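You operate a simulated robot arm through the tools that you are given. There is no shell and no other tool. Be economical: measure what you need, move in short steps, check, and stop when the job is done.

You are at the controls of a simulated robot arm. One attempt, no reset.

Task
Take the purple milk jar and put it on top of the empty yoghurt pot.

It is judged by the outcome, as a careful person would: the job done as asked, and still so three seconds after it is handed in. It fails if anything else is knocked over, pushed out of place, dropped, spilled or broken.

Robot
A 6-joint arm with a two-finger parallel gripper, fixed in place. Base frame: the origin is at the foot of the arm, x ahead of it, y to its left, z up; the work surface is at about z = 0. Lengths are in m, angles in rad, forces in N, time in s.
With the tool pointing down near the work surface it reaches from about 0.14 to 0.58 m from the base axis. Its first joint turns from -1.152 to 1.152 rad. Payload 2.1 kg.
Tool frame: the origin (TCP) lies between the finger pads and is the grasp point; the fingertips stand 0.03 m ahead of it; z points along the fingers, y is the line along which they close. The gripper opens to 0.094 m. The fingers are 0.028 m wide and 0.01 m thick; the gripper's body (0.05 by 0.096 m) begins 0.055 m behind the TCP.
Orientation is that of the tool frame in the base frame, as [roll, pitch, yaw] about the fixed x, y, z axes, in that order (R = Rz(yaw) Ry(pitch) Rx(roll)). With the fingers straight down and closing along the base's y, the tool's x points along the base's -x, its y along +y and its z along -z.

Tools
- The arm moves only by the tool jog_arm. Its argument "steps" is one flat list of numbers, 7 for each row, row after row: the shift along the tool's x, y, z in m, then the turn, a rotation vector about the tool's x, y, z in rad, then the finger opening in m, from 0 to 0.094. In form: [dx, dy, dz, ax, ay, az, gripper, dx, dy, dz, ax, ay, az, gripper, ...]. A call has 1 to 8 rows; each row shifts and turns the commanded pose from where the row before left it, along the tool's axes as they then stand. Rows are played at 5 a second. More than 0.05 m and 0.15 rad between two rows, or a gripper value outside its range, and nothing of the call is played. Where a pose cannot be reached the arm comes as near as it can. A force on the tool above 40 N (or 10 N above the force at the start of the call, whichever is more), or a blocked arm, ends the call early, and 0.2 s more pass. Each finger travels about 0.072 m/s and halts on what it meets, pressing with about 45 N; the grip force reading is that of the motor and also rises with nothing between the fingers. The clock runs only during rows and for 0.2 s after the last one: add rows that do not move to give the fingers time. It gives the time, the measured TCP pose, the force on the tool (base axes), the opening and the grip force at its end, in the units of the frame above (readings bear some noise), and new pictures: "views" is both (left out), scene, wrist or none.
- Cameras (640 x 400 px; columns grow to the right, rows downward): "scene" is fixed at [0.075, -0.3915, 0.486]; the picture's right is [0.53, -0.85, 0.00], its down [-0.46, -0.29, -0.84] and it looks along [0.71, 0.45, -0.54] (base axes); focal length 219 px, centre (320, 200). "wrist" rides on the gripper at [0.076, 0.014, -0.103] in the tool frame; the picture's right is [-0.18, 0.98, 0.00], its down [-0.75, -0.14, -0.64] and it looks along [-0.63, -0.12, 0.77] (tool axes); focal length 243 px, centre (320, 200). There is no depth. A picture from a camera that has moved, and an enlarged one, comes with that camera's place and axes in the base frame and with its lens.
- enlarge(camera, box): a new picture of the part [left, top, right, bottom] of that camera's present view, enlarged. No time passes.
- close_job(): hands the job in; it is judged then, once.

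Work in short steps. Places have to be worked out from the pictures, the camera data and where the tool is seen: move nearer, look again, correct. Check each grasp and each placing, and mend what went wrong. You have 90 turns and 170 pictures in all, those below and enlarged ones among them. Open the gripper and draw the arm clear of the work before you hand the job in, unless the task says otherwise; then end with one line.

The tools are called after "Emit:" as a command line: name --argument value ..., lists and objects as JSON in quotes. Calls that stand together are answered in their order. jog_arm: Moves the arm, as the interface text tells. Its arguments: {"type":"object","properties":{"steps":{"type":"array","items":{"type":"number"}},"views":{"type":"string","enum":["both","scene","wrist","none"]}},"required":["steps"]} The other tools are called the same way: enlarge (camera, box) takes an enlarged picture of a part of a camera's view; close_job () hands the job in.

At the start:

```text
t: 0.0
position: [0.3199, -0.0898, 0.3528]
tcp_rot: [-3.14, 0.002, -3.141]
force: [-0.2, 0.2, -0.4]
width: 0.094
grip_force: 0.1
```

scene: 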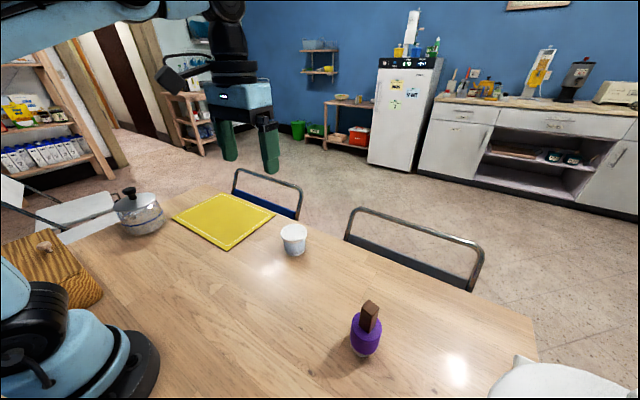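
wrist: 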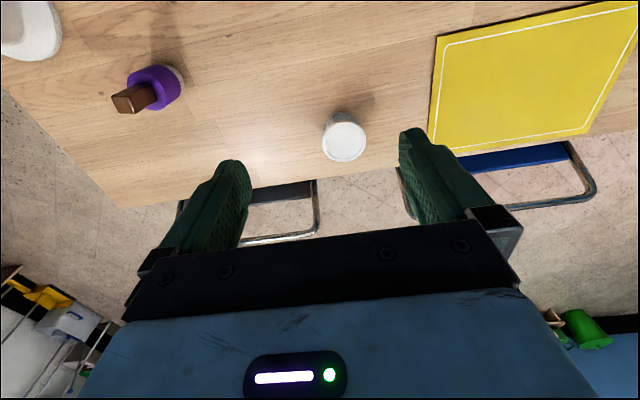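

I enlarge the jar and the pot to see their shape before moving.

Emit:
enlarge --camera "scene" --box '[260, 200, 420, 370]'

Emit:
enlarge --camera "wrist" --box '[80, 30, 400, 190]'

```text
2.35 times, centred on (340, 285) of scene
camera zoom: at [0.075, -0.3915, 0.486], right [0.53, -0.85, 0.0], down [-0.46, -0.29, -0.84], along [0.71, 0.45, -0.54], focal length 516 px, centre (273, 0)
```

zoom: 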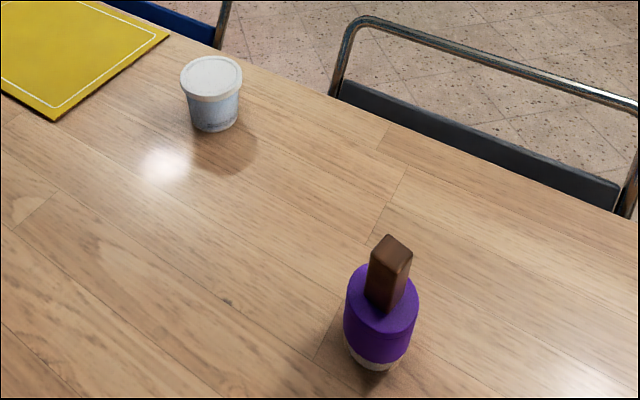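

```text
2.00 times, centred on (240, 110) of wrist
camera zoom: at [0.2446, -0.0764, 0.4563], right [0.18, 0.98, 0.0], down [0.75, -0.14, 0.64], along [0.63, -0.12, -0.77], focal length 485 px, centre (480, 380)
```

zoom: 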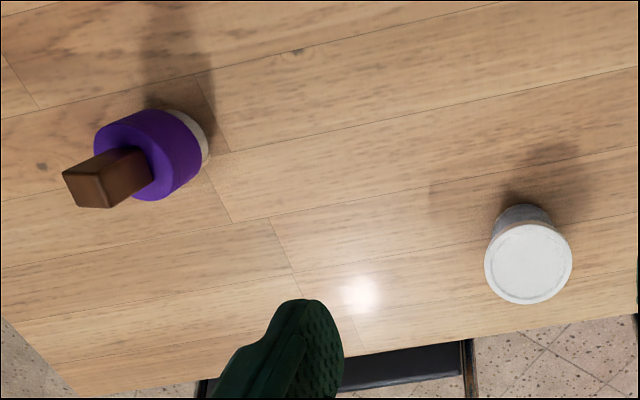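

The jar stands at about (0.303, -0.353), with a brown handle up to z≈0.137. The pot is at about (0.445, -0.069), with its lid at z≈0.063. I move above the jar, staying high, to see the handle's angle.

Emit:
jog_arm --steps '[0.003, -0.043, 0.01, 0, 0, 0, 0.094, 0.003, -0.043, 0.01, 0, 0, 0, 0.094, 0.003, -0.043, 0.01, 0, 0, 0, 0.094, 0.003, -0.043, 0.01, 0, 0, 0, 0.094, 0.003, -0.043, 0.01, 0, 0, 0, 0.094, 0.003, -0.045, 0.01, 0, 0, 0, 0.094, 0, 0, 0, 0, 0, 0, 0.094]'

```text
t: 1.6
position: [0.3034, -0.35, 0.2943]
tcp_rot: [-3.141, 0.0, -3.14]
force: [0.2, 0.4, -0.6]
width: 0.0939
grip_force: 0.1
camera wrist: at [0.2271, -0.3364, 0.3958], right [0.18, 0.98, 0.0], down [0.75, -0.14, 0.64], along [0.63, -0.12, -0.77], focal length 243 px, centre (320, 200)
```

scene: 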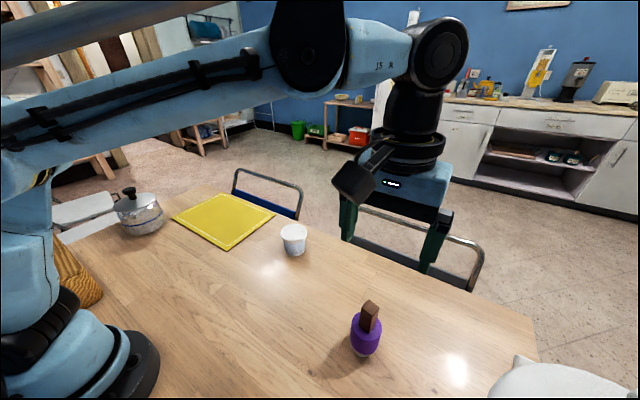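
wrist: 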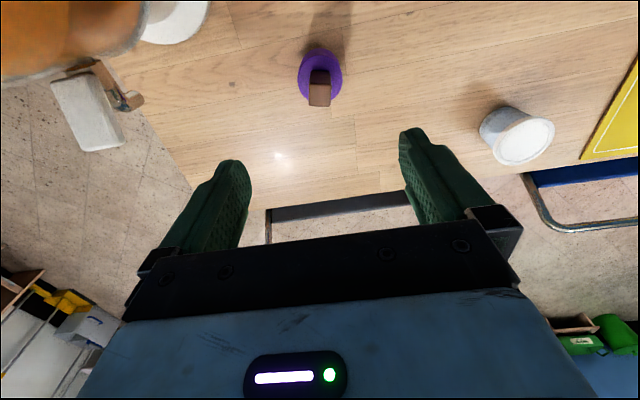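

Emit:
enlarge --camera "wrist" --box '[260, 30, 380, 120]'

Emit:
enlarge --camera "scene" --box '[330, 290, 400, 370]'

```text
4.44 times, centred on (320, 75) of wrist
camera zoom: at [0.2271, -0.3364, 0.3958], right [0.18, 0.98, 0.0], down [0.75, -0.14, 0.64], along [0.63, -0.12, -0.77], focal length 1078 px, centre (320, 756)
```

zoom: 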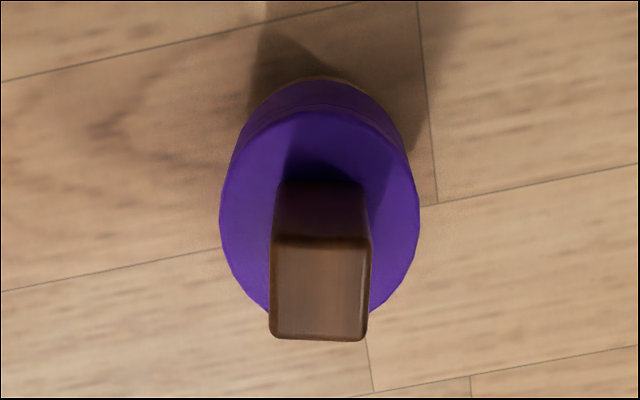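

```text
5.00 times, centred on (365, 330) of scene
camera zoom: at [0.075, -0.3915, 0.486], right [0.53, -0.85, 0.0], down [-0.46, -0.29, -0.84], along [0.71, 0.45, -0.54], focal length 1096 px, centre (95, -450)
```

zoom: 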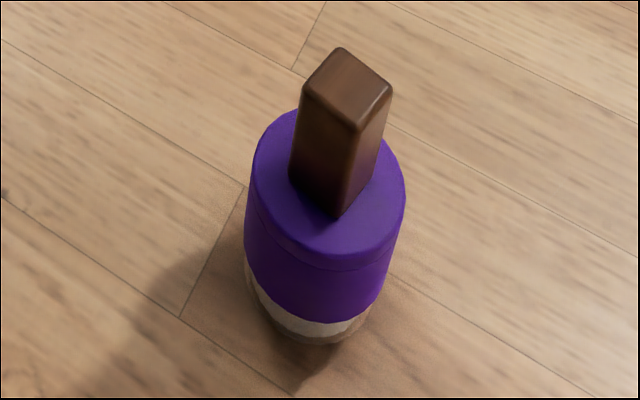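

The handle is about 22 mm square, yawed about -0.18 rad, from z≈0.06 to z≈0.13. Its centre is near (0.303, -0.351). I align the yaw and descend part way.

Emit:
jog_arm --steps '[0, 0, 0.03, 0, 0, 0.09, 0.094, 0, 0, 0.03, 0, 0, 0.09, 0.094, 0, 0, 0.03, 0, 0, 0, 0.094, 0, 0, 0.03, 0, 0, 0, 0.094, 0, 0, 0.02, 0, 0, 0, 0.094, 0, 0, 0, 0, 0, 0, 0.094]'

```text
t: 3.0
position: [0.3026, -0.3491, 0.1527]
tcp_rot: [-3.141, 0.001, 2.963]
force: [-0.2, 0.2, -0.5]
width: 0.0938
grip_force: 0.0
camera wrist: at [0.231, -0.3218, 0.2545], right [0.36, 0.93, 0.0], down [0.72, -0.27, 0.64], along [0.6, -0.23, -0.77], focal length 243 px, centre (320, 200)
```

scene: 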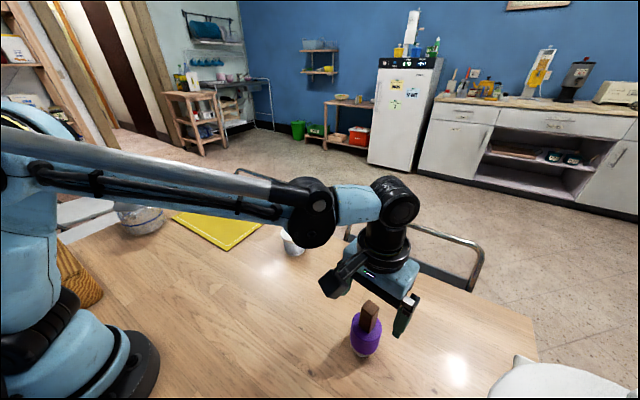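
wrist: 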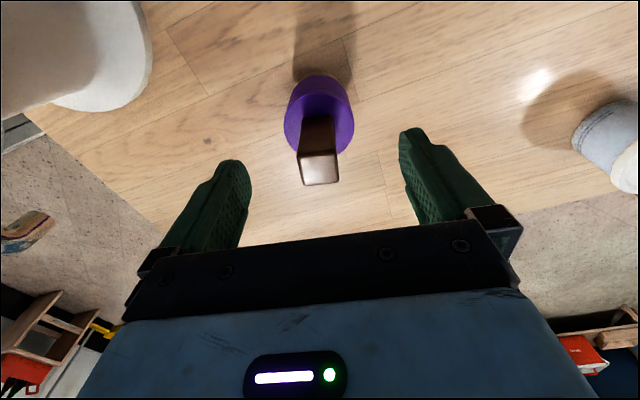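

The handle is centred under the fingers to within a few mm. I descend to z≈0.099 and close.

Emit:
jog_arm --steps '[-0.003, -0.001, 0.027, 0, 0, 0, 0.094, 0, 0, 0.026, 0, 0, 0, 0.094, 0, 0, 0, 0, 0, 0, 0.094]'

Emit:
enlarge --camera "scene" --box '[310, 270, 430, 370]'

```text
t: 3.8
position: [0.3069, -0.3501, 0.0974]
tcp_rot: [3.14, 0.0, 2.962]
force: [-0.3, -0.3, -0.2]
width: 0.0942
grip_force: 0.1
camera wrist: at [0.2341, -0.3233, 0.201], right [0.36, 0.93, 0.0], down [0.72, -0.27, 0.64], along [0.6, -0.23, -0.77], focal length 243 px, centre (320, 200)
```

scene: 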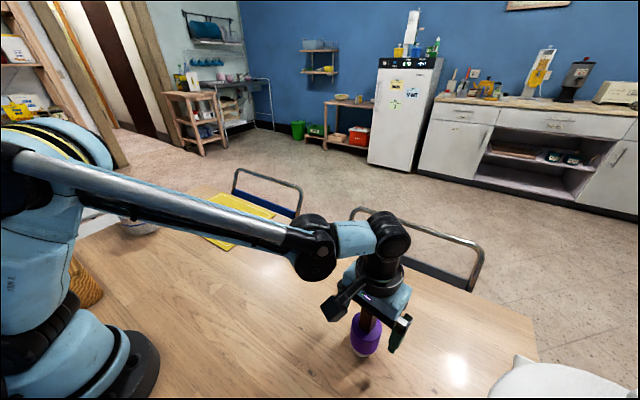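
wrist: 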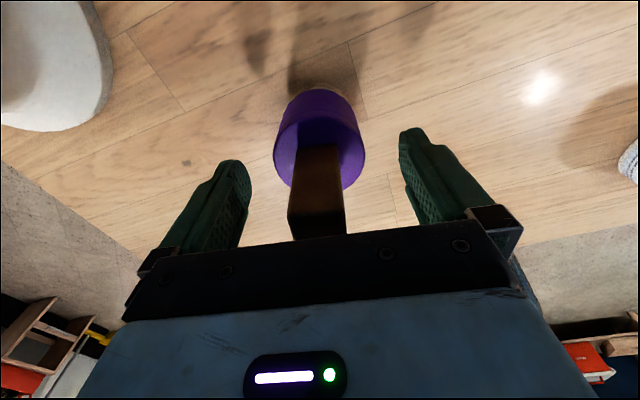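

```text
4.00 times, centred on (370, 320) of scene
camera zoom: at [0.075, -0.3915, 0.486], right [0.53, -0.85, 0.0], down [-0.46, -0.29, -0.84], along [0.71, 0.45, -0.54], focal length 877 px, centre (120, -280)
```

zoom: 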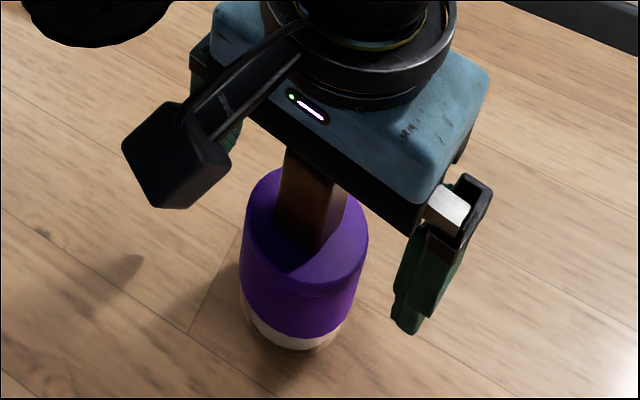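

No contact, and the handle lies between the fingers. I close on it.

Emit:
jog_arm --steps '[0, 0, 0, 0, 0, 0, 0.05, 0, 0, 0, 0, 0, 0, 0.03, 0, 0, 0, 0, 0, 0, 0.01, 0, 0, 0, 0, 0, 0, 0.01, 0, 0, 0, 0, 0, 0, 0.01]' --views "wrist"

```text
t: 5.0
position: [0.306, -0.3497, 0.0986]
tcp_rot: [-3.141, 0.0, 2.962]
force: [-0.1, 0.8, 0.3]
width: 0.055
grip_force: 44.8
camera wrist: at [0.2341, -0.3233, 0.2012], right [0.36, 0.93, 0.0], down [0.72, -0.27, 0.64], along [0.6, -0.23, -0.77], focal length 243 px, centre (320, 200)
```

wrist: 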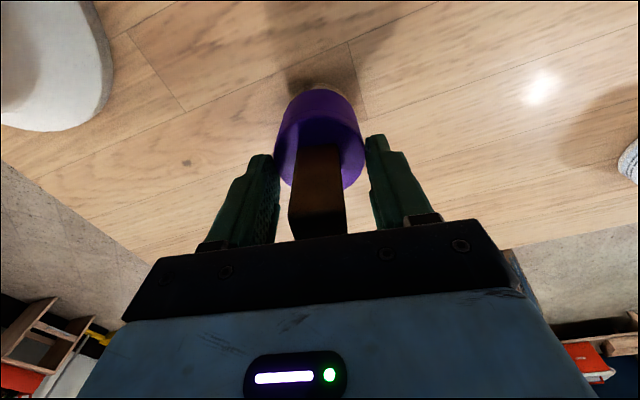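

The fingers stopped at 55 mm, so the tips are gripping the purple body rather than the handle. That is a good place to hold, but the overlap is small. I reopen and go about 10 mm lower, where the handle should still clear the palm, then close again.

Emit:
jog_arm --steps '[0, 0, 0, 0, 0, 0, 0.08, 0, 0, 0, 0, 0, 0, 0.08, 0, 0, 0.005, 0, 0, 0, 0.08, 0, 0, 0.005, 0, 0, 0, 0.08, 0, 0, 0, 0, 0, 0, 0.08]' --views "both"

Emit:
enlarge --camera "scene" --box '[310, 270, 430, 370]'

```text
t: 6.2
position: [0.3054, -0.3511, 0.0888]
tcp_rot: [-3.141, 0.001, 2.961]
force: [-0.2, 0.1, 0.5]
width: 0.0799
grip_force: 0.2
camera wrist: at [0.2339, -0.3237, 0.1917], right [0.36, 0.93, 0.0], down [0.72, -0.27, 0.64], along [0.6, -0.23, -0.77], focal length 243 px, centre (320, 200)
```

scene: 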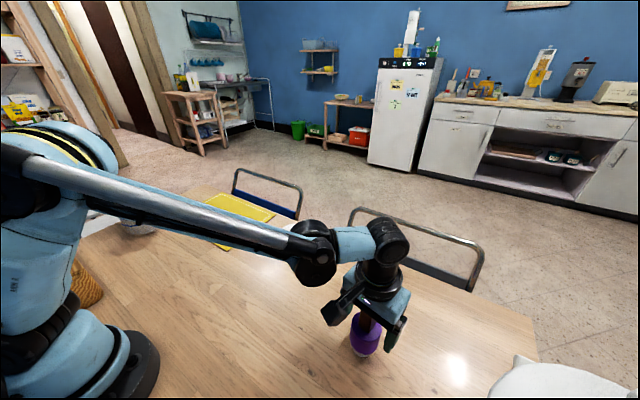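
wrist: 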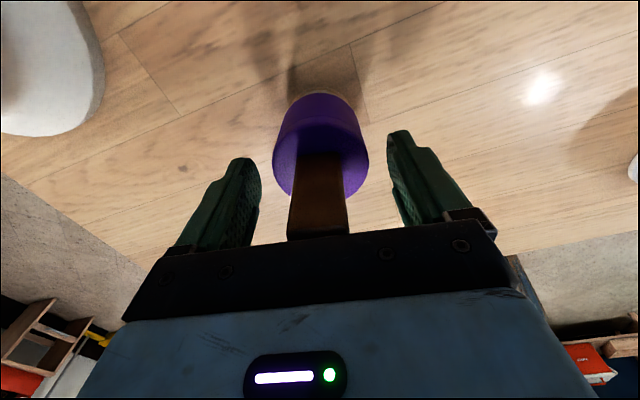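

```text
4.00 times, centred on (370, 320) of scene
camera zoom: at [0.075, -0.3915, 0.486], right [0.53, -0.85, 0.0], down [-0.46, -0.29, -0.84], along [0.71, 0.45, -0.54], focal length 877 px, centre (120, -280)
```

zoom: 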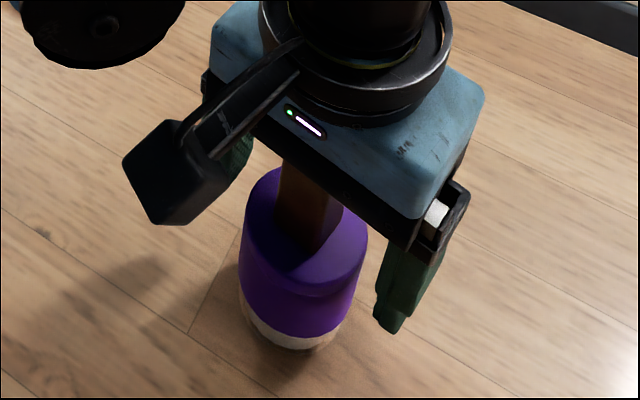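

Still no contact. I go 4 mm lower for more hold, then close on the body.

Emit:
jog_arm --steps '[0, 0, 0.004, 0, 0, 0, 0.08, 0, 0, 0, 0, 0, 0, 0.08, 0, 0, 0, 0, 0, 0, 0.05, 0, 0, 0, 0, 0, 0, 0.04, 0, 0, 0, 0, 0, 0, 0.04, 0, 0, 0, 0, 0, 0, 0.04]' --views "wrist"

Emit:
enlarge --camera "scene" --box '[310, 270, 430, 370]'

```text
t: 7.6
position: [0.3062, -0.3498, 0.0862]
tcp_rot: [3.141, 0.002, 2.962]
force: [0.2, 1.2, -1.1]
width: 0.0553
grip_force: 45.6
camera wrist: at [0.2334, -0.324, 0.1876], right [0.36, 0.93, 0.0], down [0.72, -0.27, 0.64], along [0.6, -0.23, -0.77], focal length 243 px, centre (320, 200)
```

wrist: 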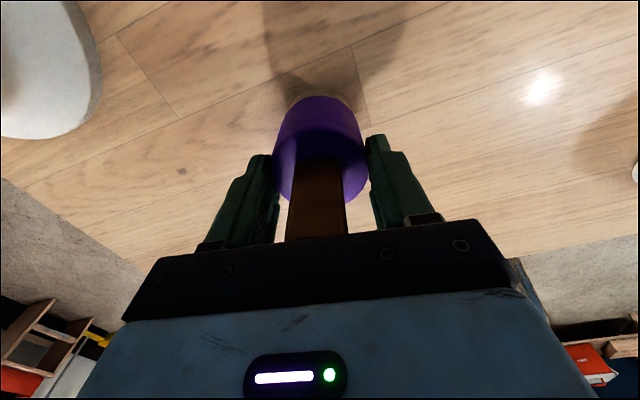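

```text
4.00 times, centred on (370, 320) of scene
camera zoom: at [0.075, -0.3915, 0.486], right [0.53, -0.85, 0.0], down [-0.46, -0.29, -0.84], along [0.71, 0.45, -0.54], focal length 877 px, centre (120, -280)
```

zoom: 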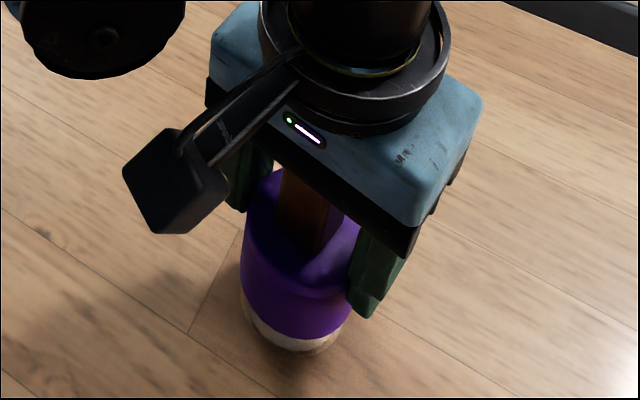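

The grip on the purple body is well down the side. I make a small slow test lift.

Emit:
jog_arm --steps '[0, 0, -0.01, 0, 0, 0, 0.04, 0, 0, -0.015, 0, 0, 0, 0.04, 0, 0, -0.015, 0, 0, 0, 0.04, 0, 0, 0, 0, 0, 0, 0.04]'

Emit:
enlarge --camera "scene" --box '[310, 250, 430, 370]'

```text
t: 8.6
position: [0.3047, -0.3497, 0.125]
tcp_rot: [3.141, -0.001, 2.96]
force: [-0.8, 1.0, -4.1]
width: 0.0554
grip_force: 44.5
camera wrist: at [0.2333, -0.3237, 0.2272], right [0.36, 0.93, 0.0], down [0.72, -0.27, 0.64], along [0.6, -0.23, -0.77], focal length 243 px, centre (320, 200)
```

scene: 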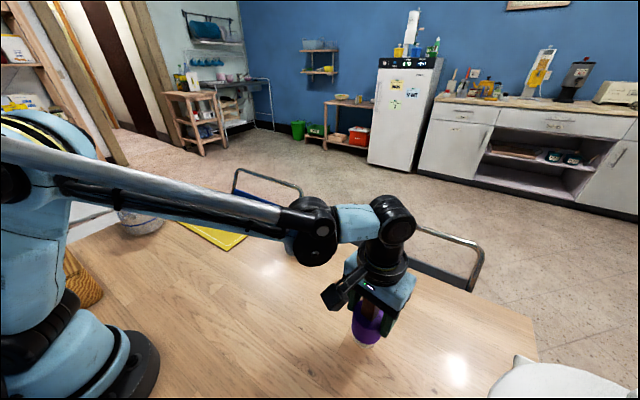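
wrist: 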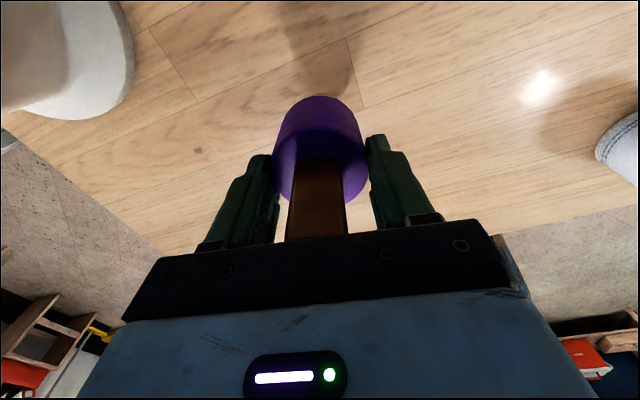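

```text
3.33 times, centred on (370, 310) of scene
camera zoom: at [0.075, -0.3915, 0.4859], right [0.53, -0.85, 0.0], down [-0.46, -0.29, -0.84], along [0.71, 0.45, -0.54], focal length 731 px, centre (153, -167)
```

zoom: 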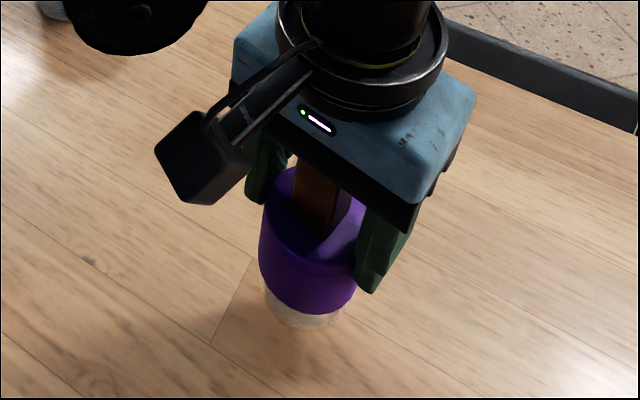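

The jar rises whole, with the force up about 3.5 N and the base moving along with it. I lift to z≈0.23 and look again.

Emit:
jog_arm --steps '[0, 0, -0.03, 0, 0, 0, 0.04, 0, 0, -0.04, 0, 0, 0, 0.04, 0, 0, -0.04, 0, 0, 0, 0.04, 0, 0, 0, 0, 0, 0, 0.04]' --views "scene"

Emit:
enlarge --camera "scene" --box '[300, 210, 440, 370]'

```text
t: 9.6
position: [0.3062, -0.3504, 0.2373]
tcp_rot: [3.14, 0.002, 2.962]
force: [0.5, 0.3, -4.8]
width: 0.0554
grip_force: 45.2
```

scene: 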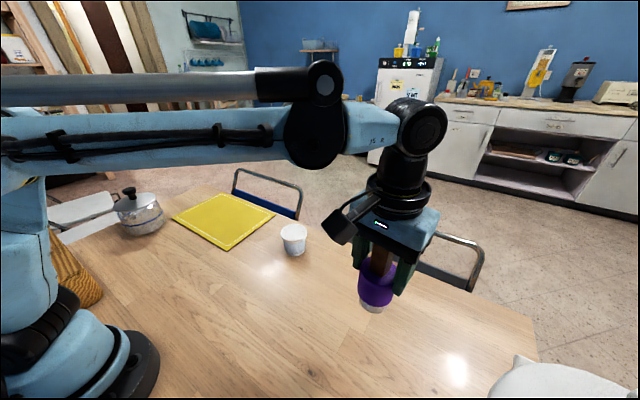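

```text
2.50 times, centred on (370, 290) of scene
camera zoom: at [0.075, -0.3915, 0.4859], right [0.53, -0.85, 0.0], down [-0.46, -0.29, -0.84], along [0.71, 0.45, -0.54], focal length 548 px, centre (195, -25)
```

zoom: 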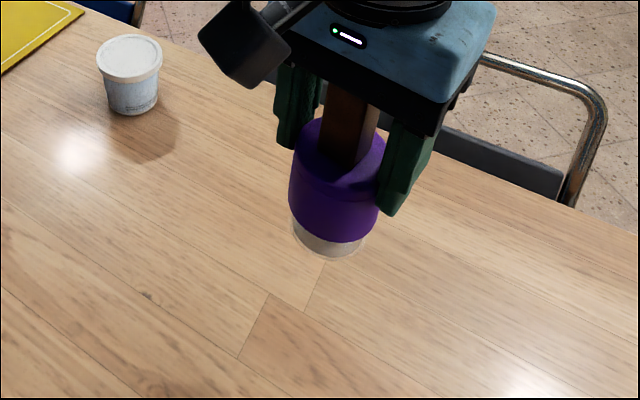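

The whole jar, glass base and milk included, is held upright. I carry it over to the pot at this height.

Emit:
jog_arm --steps '[-0.006, 0.02, 0, 0, 0, 0, 0.04, -0.0125, 0.0435, 0, 0, 0, 0, 0.04, -0.0125, 0.0435, 0, 0, 0, 0, 0.04, -0.0125, 0.0435, 0, 0, 0, 0, 0.04, -0.0125, 0.0435, 0, 0, 0, 0, 0.04, -0.0125, 0.0435, 0, 0, 0, 0, 0.04, -0.0115, 0.04, 0, 0, 0, 0, 0.04, -0.0065, 0.0239, 0, 0, 0, 0, 0.04]'

Emit:
enlarge --camera "scene" --box '[230, 130, 370, 270]'

```text
t: 11.4
position: [0.4442, -0.0728, 0.237]
tcp_rot: [-3.141, 0.001, 2.962]
force: [0.6, 0.8, -3.6]
width: 0.0553
grip_force: 44.5
camera wrist: at [0.3722, -0.0454, 0.3389], right [0.36, 0.93, 0.0], down [0.72, -0.27, 0.64], along [0.6, -0.23, -0.77], focal length 243 px, centre (320, 200)
```

scene: 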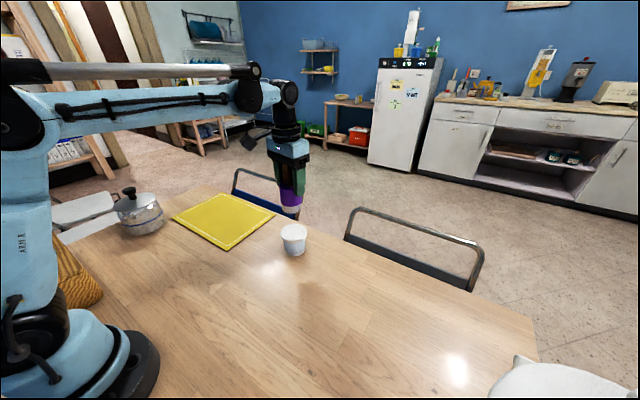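
wrist: 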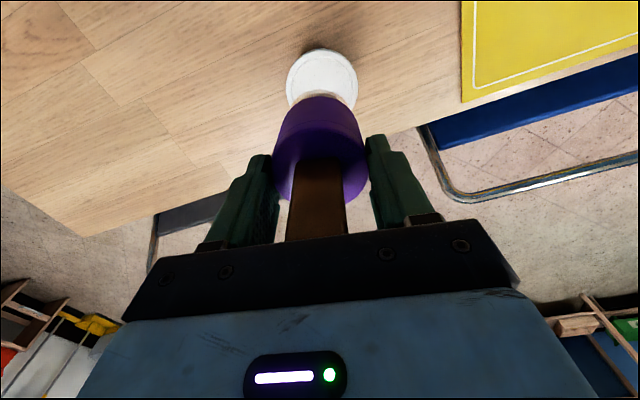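

```text
2.86 times, centred on (300, 200) of scene
camera zoom: at [0.075, -0.3915, 0.486], right [0.53, -0.85, 0.0], down [-0.46, -0.29, -0.84], along [0.71, 0.45, -0.54], focal length 626 px, centre (377, 200)
```

zoom: 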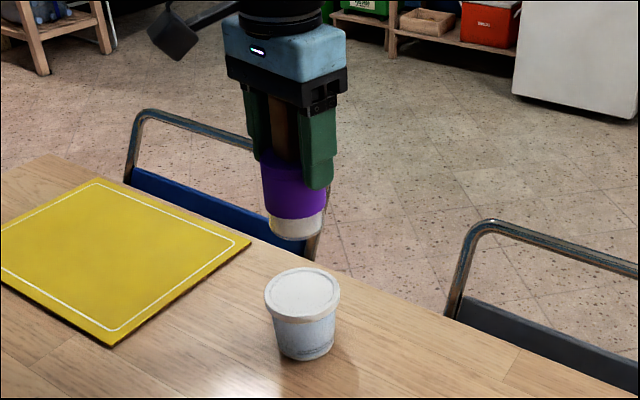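

The jar is above the pot. My refined estimate puts the lid centre at about (0.438, -0.070) with its top at z≈0.065–0.07. I shift about 4 mm back and lower to just above the lid, then check.

Emit:
jog_arm --steps '[0.0043, 0.0013, 0.015, 0, 0, 0, 0.04, 0, 0, 0.02, 0, 0, 0, 0.04, 0, 0, 0.02, 0, 0, 0, 0.04, 0, 0, 0.01, 0, 0, 0, 0.04, 0, 0, 0, 0, 0, 0, 0.04]'

Emit:
enlarge --camera "scene" --box '[245, 180, 345, 270]'

Emit:
enlarge --camera "wrist" --box '[250, 30, 390, 130]'

```text
t: 12.6
position: [0.4407, -0.0691, 0.1711]
tcp_rot: [-3.141, 0.0, 2.963]
force: [0.0, -0.1, -4.6]
width: 0.0554
grip_force: 45.2
camera wrist: at [0.3677, -0.0419, 0.274], right [0.36, 0.93, 0.0], down [0.72, -0.27, 0.64], along [0.6, -0.23, -0.77], focal length 243 px, centre (320, 200)
```

scene: 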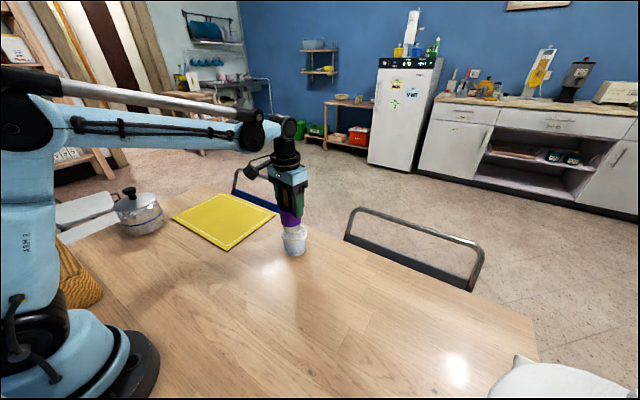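
wrist: 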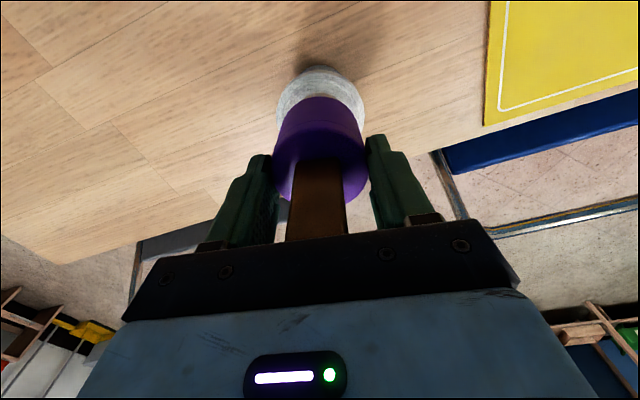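

```text
4.44 times, centred on (295, 225) of scene
camera zoom: at [0.075, -0.3915, 0.486], right [0.53, -0.85, 0.0], down [-0.46, -0.29, -0.84], along [0.71, 0.45, -0.54], focal length 974 px, centre (431, 89)
```

zoom: 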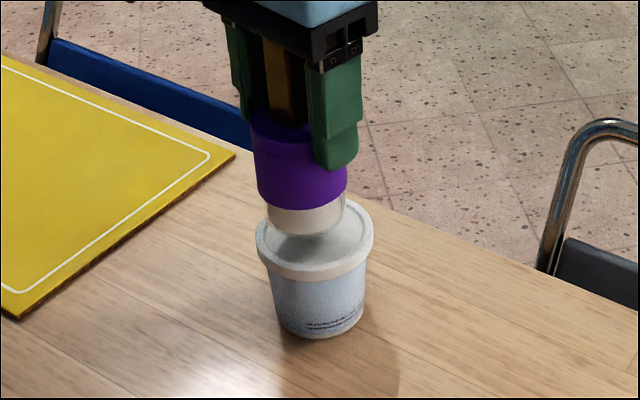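

```text
4.00 times, centred on (320, 80) of wrist
camera zoom: at [0.3677, -0.0419, 0.274], right [0.36, 0.93, 0.0], down [0.72, -0.27, 0.64], along [0.6, -0.23, -0.77], focal length 970 px, centre (320, 680)
```

zoom: 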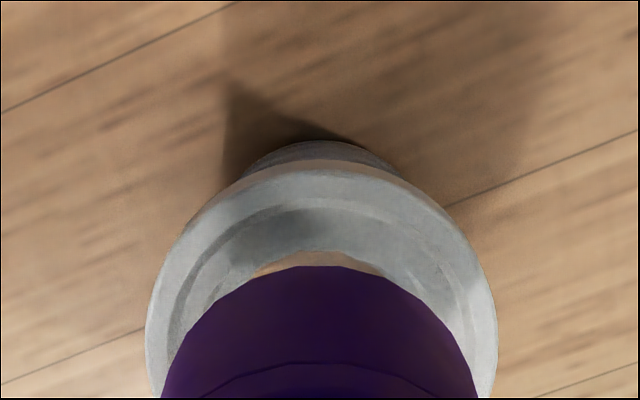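

The scene view shows the jar sitting a few mm toward the base side of the lid centre. I shift about 4 mm outward and lower to just above expected contact.

Emit:
jog_arm --steps '[-0.0042, -0.0008, 0, 0, 0, 0, 0.04, 0, 0, 0.006, 0, 0, 0, 0.04, 0, 0, 0.005, 0, 0, 0, 0.04, 0, 0, 0, 0, 0, 0, 0.04]' --views "none"

Emit:
enlarge --camera "scene" --box '[245, 180, 345, 270]'

Emit:
enlarge --camera "wrist" --box '[250, 30, 390, 130]'

```text
t: 13.6
position: [0.4447, -0.0698, 0.1613]
tcp_rot: [-3.141, 0.001, 2.962]
force: [0.6, -0.4, -4.1]
width: 0.0556
grip_force: 44.6
```

```text
4.44 times, centred on (295, 225) of scene
camera zoom: at [0.075, -0.3915, 0.486], right [0.53, -0.85, 0.0], down [-0.46, -0.29, -0.84], along [0.71, 0.45, -0.54], focal length 974 px, centre (431, 89)
```

zoom: 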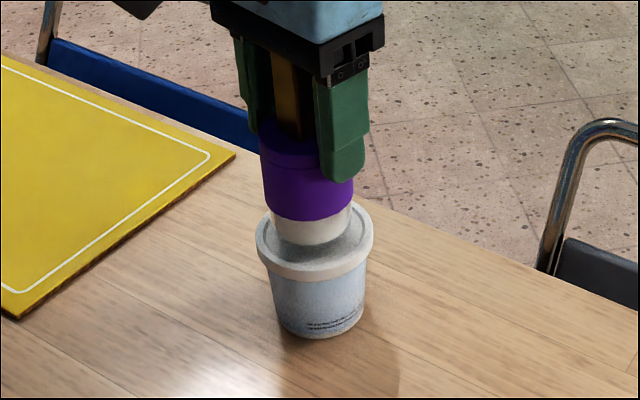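

```text
4.00 times, centred on (320, 80) of wrist
camera zoom: at [0.3718, -0.0431, 0.2632], right [0.36, 0.93, 0.0], down [0.72, -0.27, 0.64], along [0.6, -0.23, -0.77], focal length 970 px, centre (320, 680)
```

zoom: 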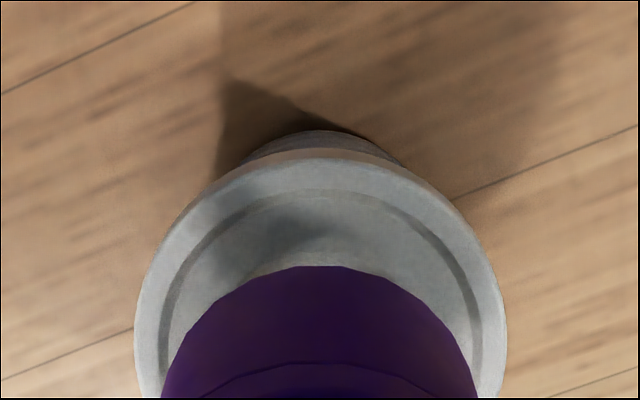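

The jar is now well centred over the lid. I lower in 2 mm steps and watch the force for contact.

Emit:
jog_arm --steps '[0, 0, 0.002, 0, 0, 0, 0.04, 0, 0, 0.002, 0, 0, 0, 0.04, 0, 0, 0.001, 0, 0, 0, 0.04, 0, 0, 0, 0, 0, 0, 0.04]' --views "none"

Emit:
enlarge --camera "scene" --box '[265, 190, 325, 260]'

```text
t: 14.6
position: [0.4464, -0.0693, 0.1563]
tcp_rot: [3.141, 0.0, 2.961]
force: [-0.4, -1.0, 1.5]
width: 0.0554
grip_force: 45.4
```

```text
5.71 times, centred on (295, 225) of scene
camera zoom: at [0.075, -0.3915, 0.486], right [0.53, -0.85, 0.0], down [-0.46, -0.29, -0.84], along [0.71, 0.45, -0.54], focal length 1253 px, centre (463, 57)
```

zoom: 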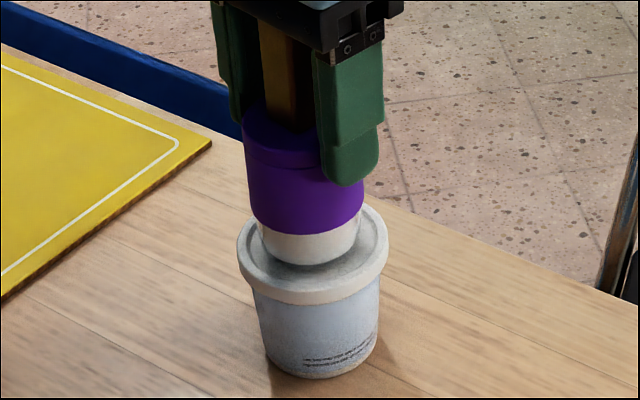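

The force rose by about 6 N, so the jar is resting on the lid. Before releasing I look closer at the centring.

Emit:
enlarge --camera "scene" --box '[278, 215, 310, 240]'

Emit:
enlarge --camera "wrist" --box '[260, 50, 380, 125]'

```text
16.00 times, centred on (294, 228) of scene
camera zoom: at [0.075, -0.3915, 0.486], right [0.53, -0.85, 0.0], down [-0.46, -0.29, -0.84], along [0.71, 0.45, -0.54], focal length 3508 px, centre (736, -240)
```

zoom: 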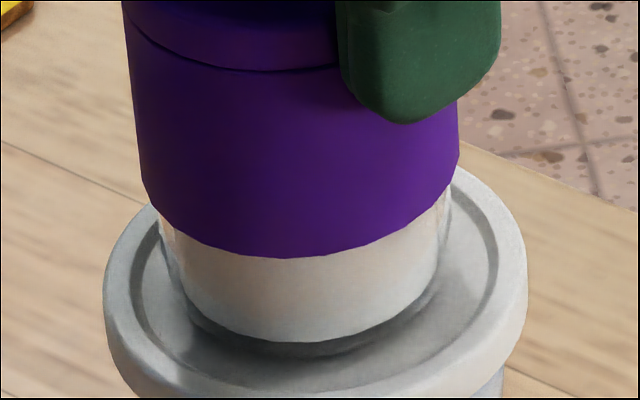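

```text
5.33 times, centred on (320, 88) of wrist
camera zoom: at [0.3724, -0.0429, 0.2579], right [0.36, 0.93, 0.0], down [0.72, -0.27, 0.64], along [0.6, -0.23, -0.77], focal length 1294 px, centre (320, 800)
```

zoom: 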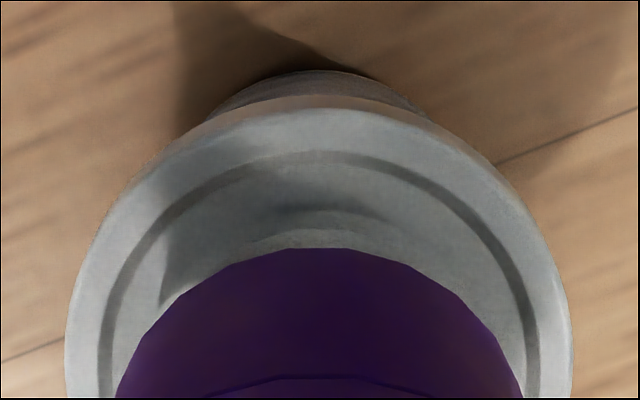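

The jar sits inside the lid's recessed rim within about 3 mm of centre, and its weight is carried. I open the fingers gradually.

Emit:
jog_arm --steps '[0, 0, 0, 0, 0, 0, 0.053, 0, 0, 0, 0, 0, 0, 0.058, 0, 0, 0, 0, 0, 0, 0.066, 0, 0, 0, 0, 0, 0, 0.075, 0, 0, 0, 0, 0, 0, 0.085, 0, 0, 0, 0, 0, 0, 0.085]' --views "wrist"

Emit:
enlarge --camera "scene" --box '[265, 180, 335, 260]'

```text
t: 16.0
position: [0.4443, -0.0696, 0.1558]
tcp_rot: [-3.141, 0.002, 2.963]
force: [0.5, 0.1, 0.5]
width: 0.0849
grip_force: 0.2
camera wrist: at [0.3724, -0.0428, 0.2579], right [0.36, 0.93, 0.0], down [0.72, -0.27, 0.64], along [0.6, -0.23, -0.77], focal length 243 px, centre (320, 200)
```

wrist: 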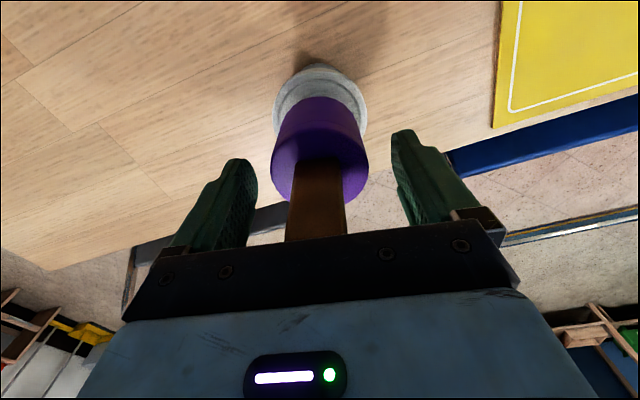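

```text
5.00 times, centred on (300, 220) of scene
camera zoom: at [0.075, -0.3915, 0.486], right [0.53, -0.85, 0.0], down [-0.46, -0.29, -0.84], along [0.71, 0.45, -0.54], focal length 1096 px, centre (420, 100)
```

zoom: 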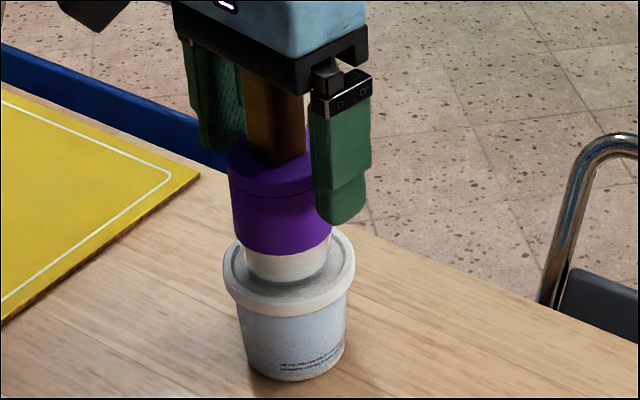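

The jar stands upright on the pot with the fingers clear on both sides. I raise the arm straight up.

Emit:
jog_arm --steps '[0, 0, -0.01, 0, 0, 0, 0.085, 0, 0, -0.02, 0, 0, 0, 0.085, 0, 0, -0.03, 0, 0, 0, 0.085, 0, 0, -0.04, 0, 0, 0, 0.085, 0, 0, -0.04, 0, 0, 0, 0.085, 0.03, 0, -0.02, 0, 0, 0, 0.085, 0.04, 0, 0, 0, 0, 0, 0.085, 0, 0, 0, 0, 0, 0, 0.085]'

Emit:
enlarge --camera "scene" --box '[255, 170, 335, 260]'

```text
t: 17.8
position: [0.3761, -0.0587, 0.3162]
tcp_rot: [-3.141, 0.001, 2.962]
force: [0.4, 1.0, -0.5]
width: 0.0852
grip_force: 0.1
camera wrist: at [0.3038, -0.0324, 0.4184], right [0.36, 0.93, 0.0], down [0.72, -0.27, 0.64], along [0.6, -0.23, -0.77], focal length 243 px, centre (320, 200)
```

scene: 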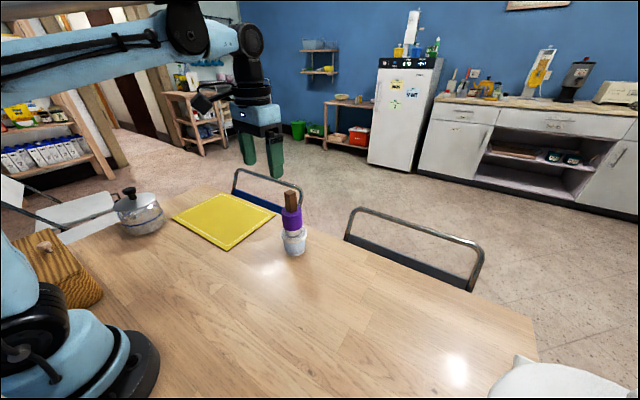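
wrist: 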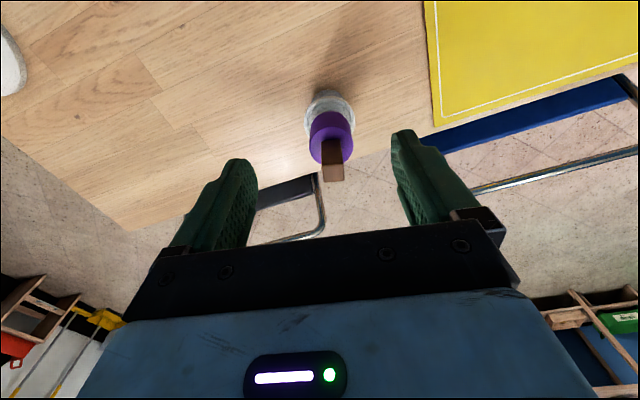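

```text
4.44 times, centred on (295, 215) of scene
camera zoom: at [0.075, -0.3915, 0.486], right [0.53, -0.85, 0.0], down [-0.46, -0.29, -0.84], along [0.71, 0.45, -0.54], focal length 974 px, centre (431, 133)
```

zoom: 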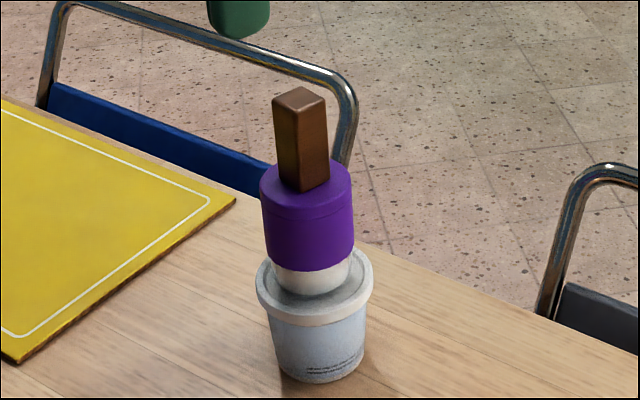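

The jar stands upright and still on the pot, the pot has not moved, and the open gripper is clear. I hand the job in.

Emit:
close_job

```text
The job is handed in.
```

The purple milk jar is standing upright on top of the empty yoghurt pot; nothing else was disturbed, and the gripper is open and clear.
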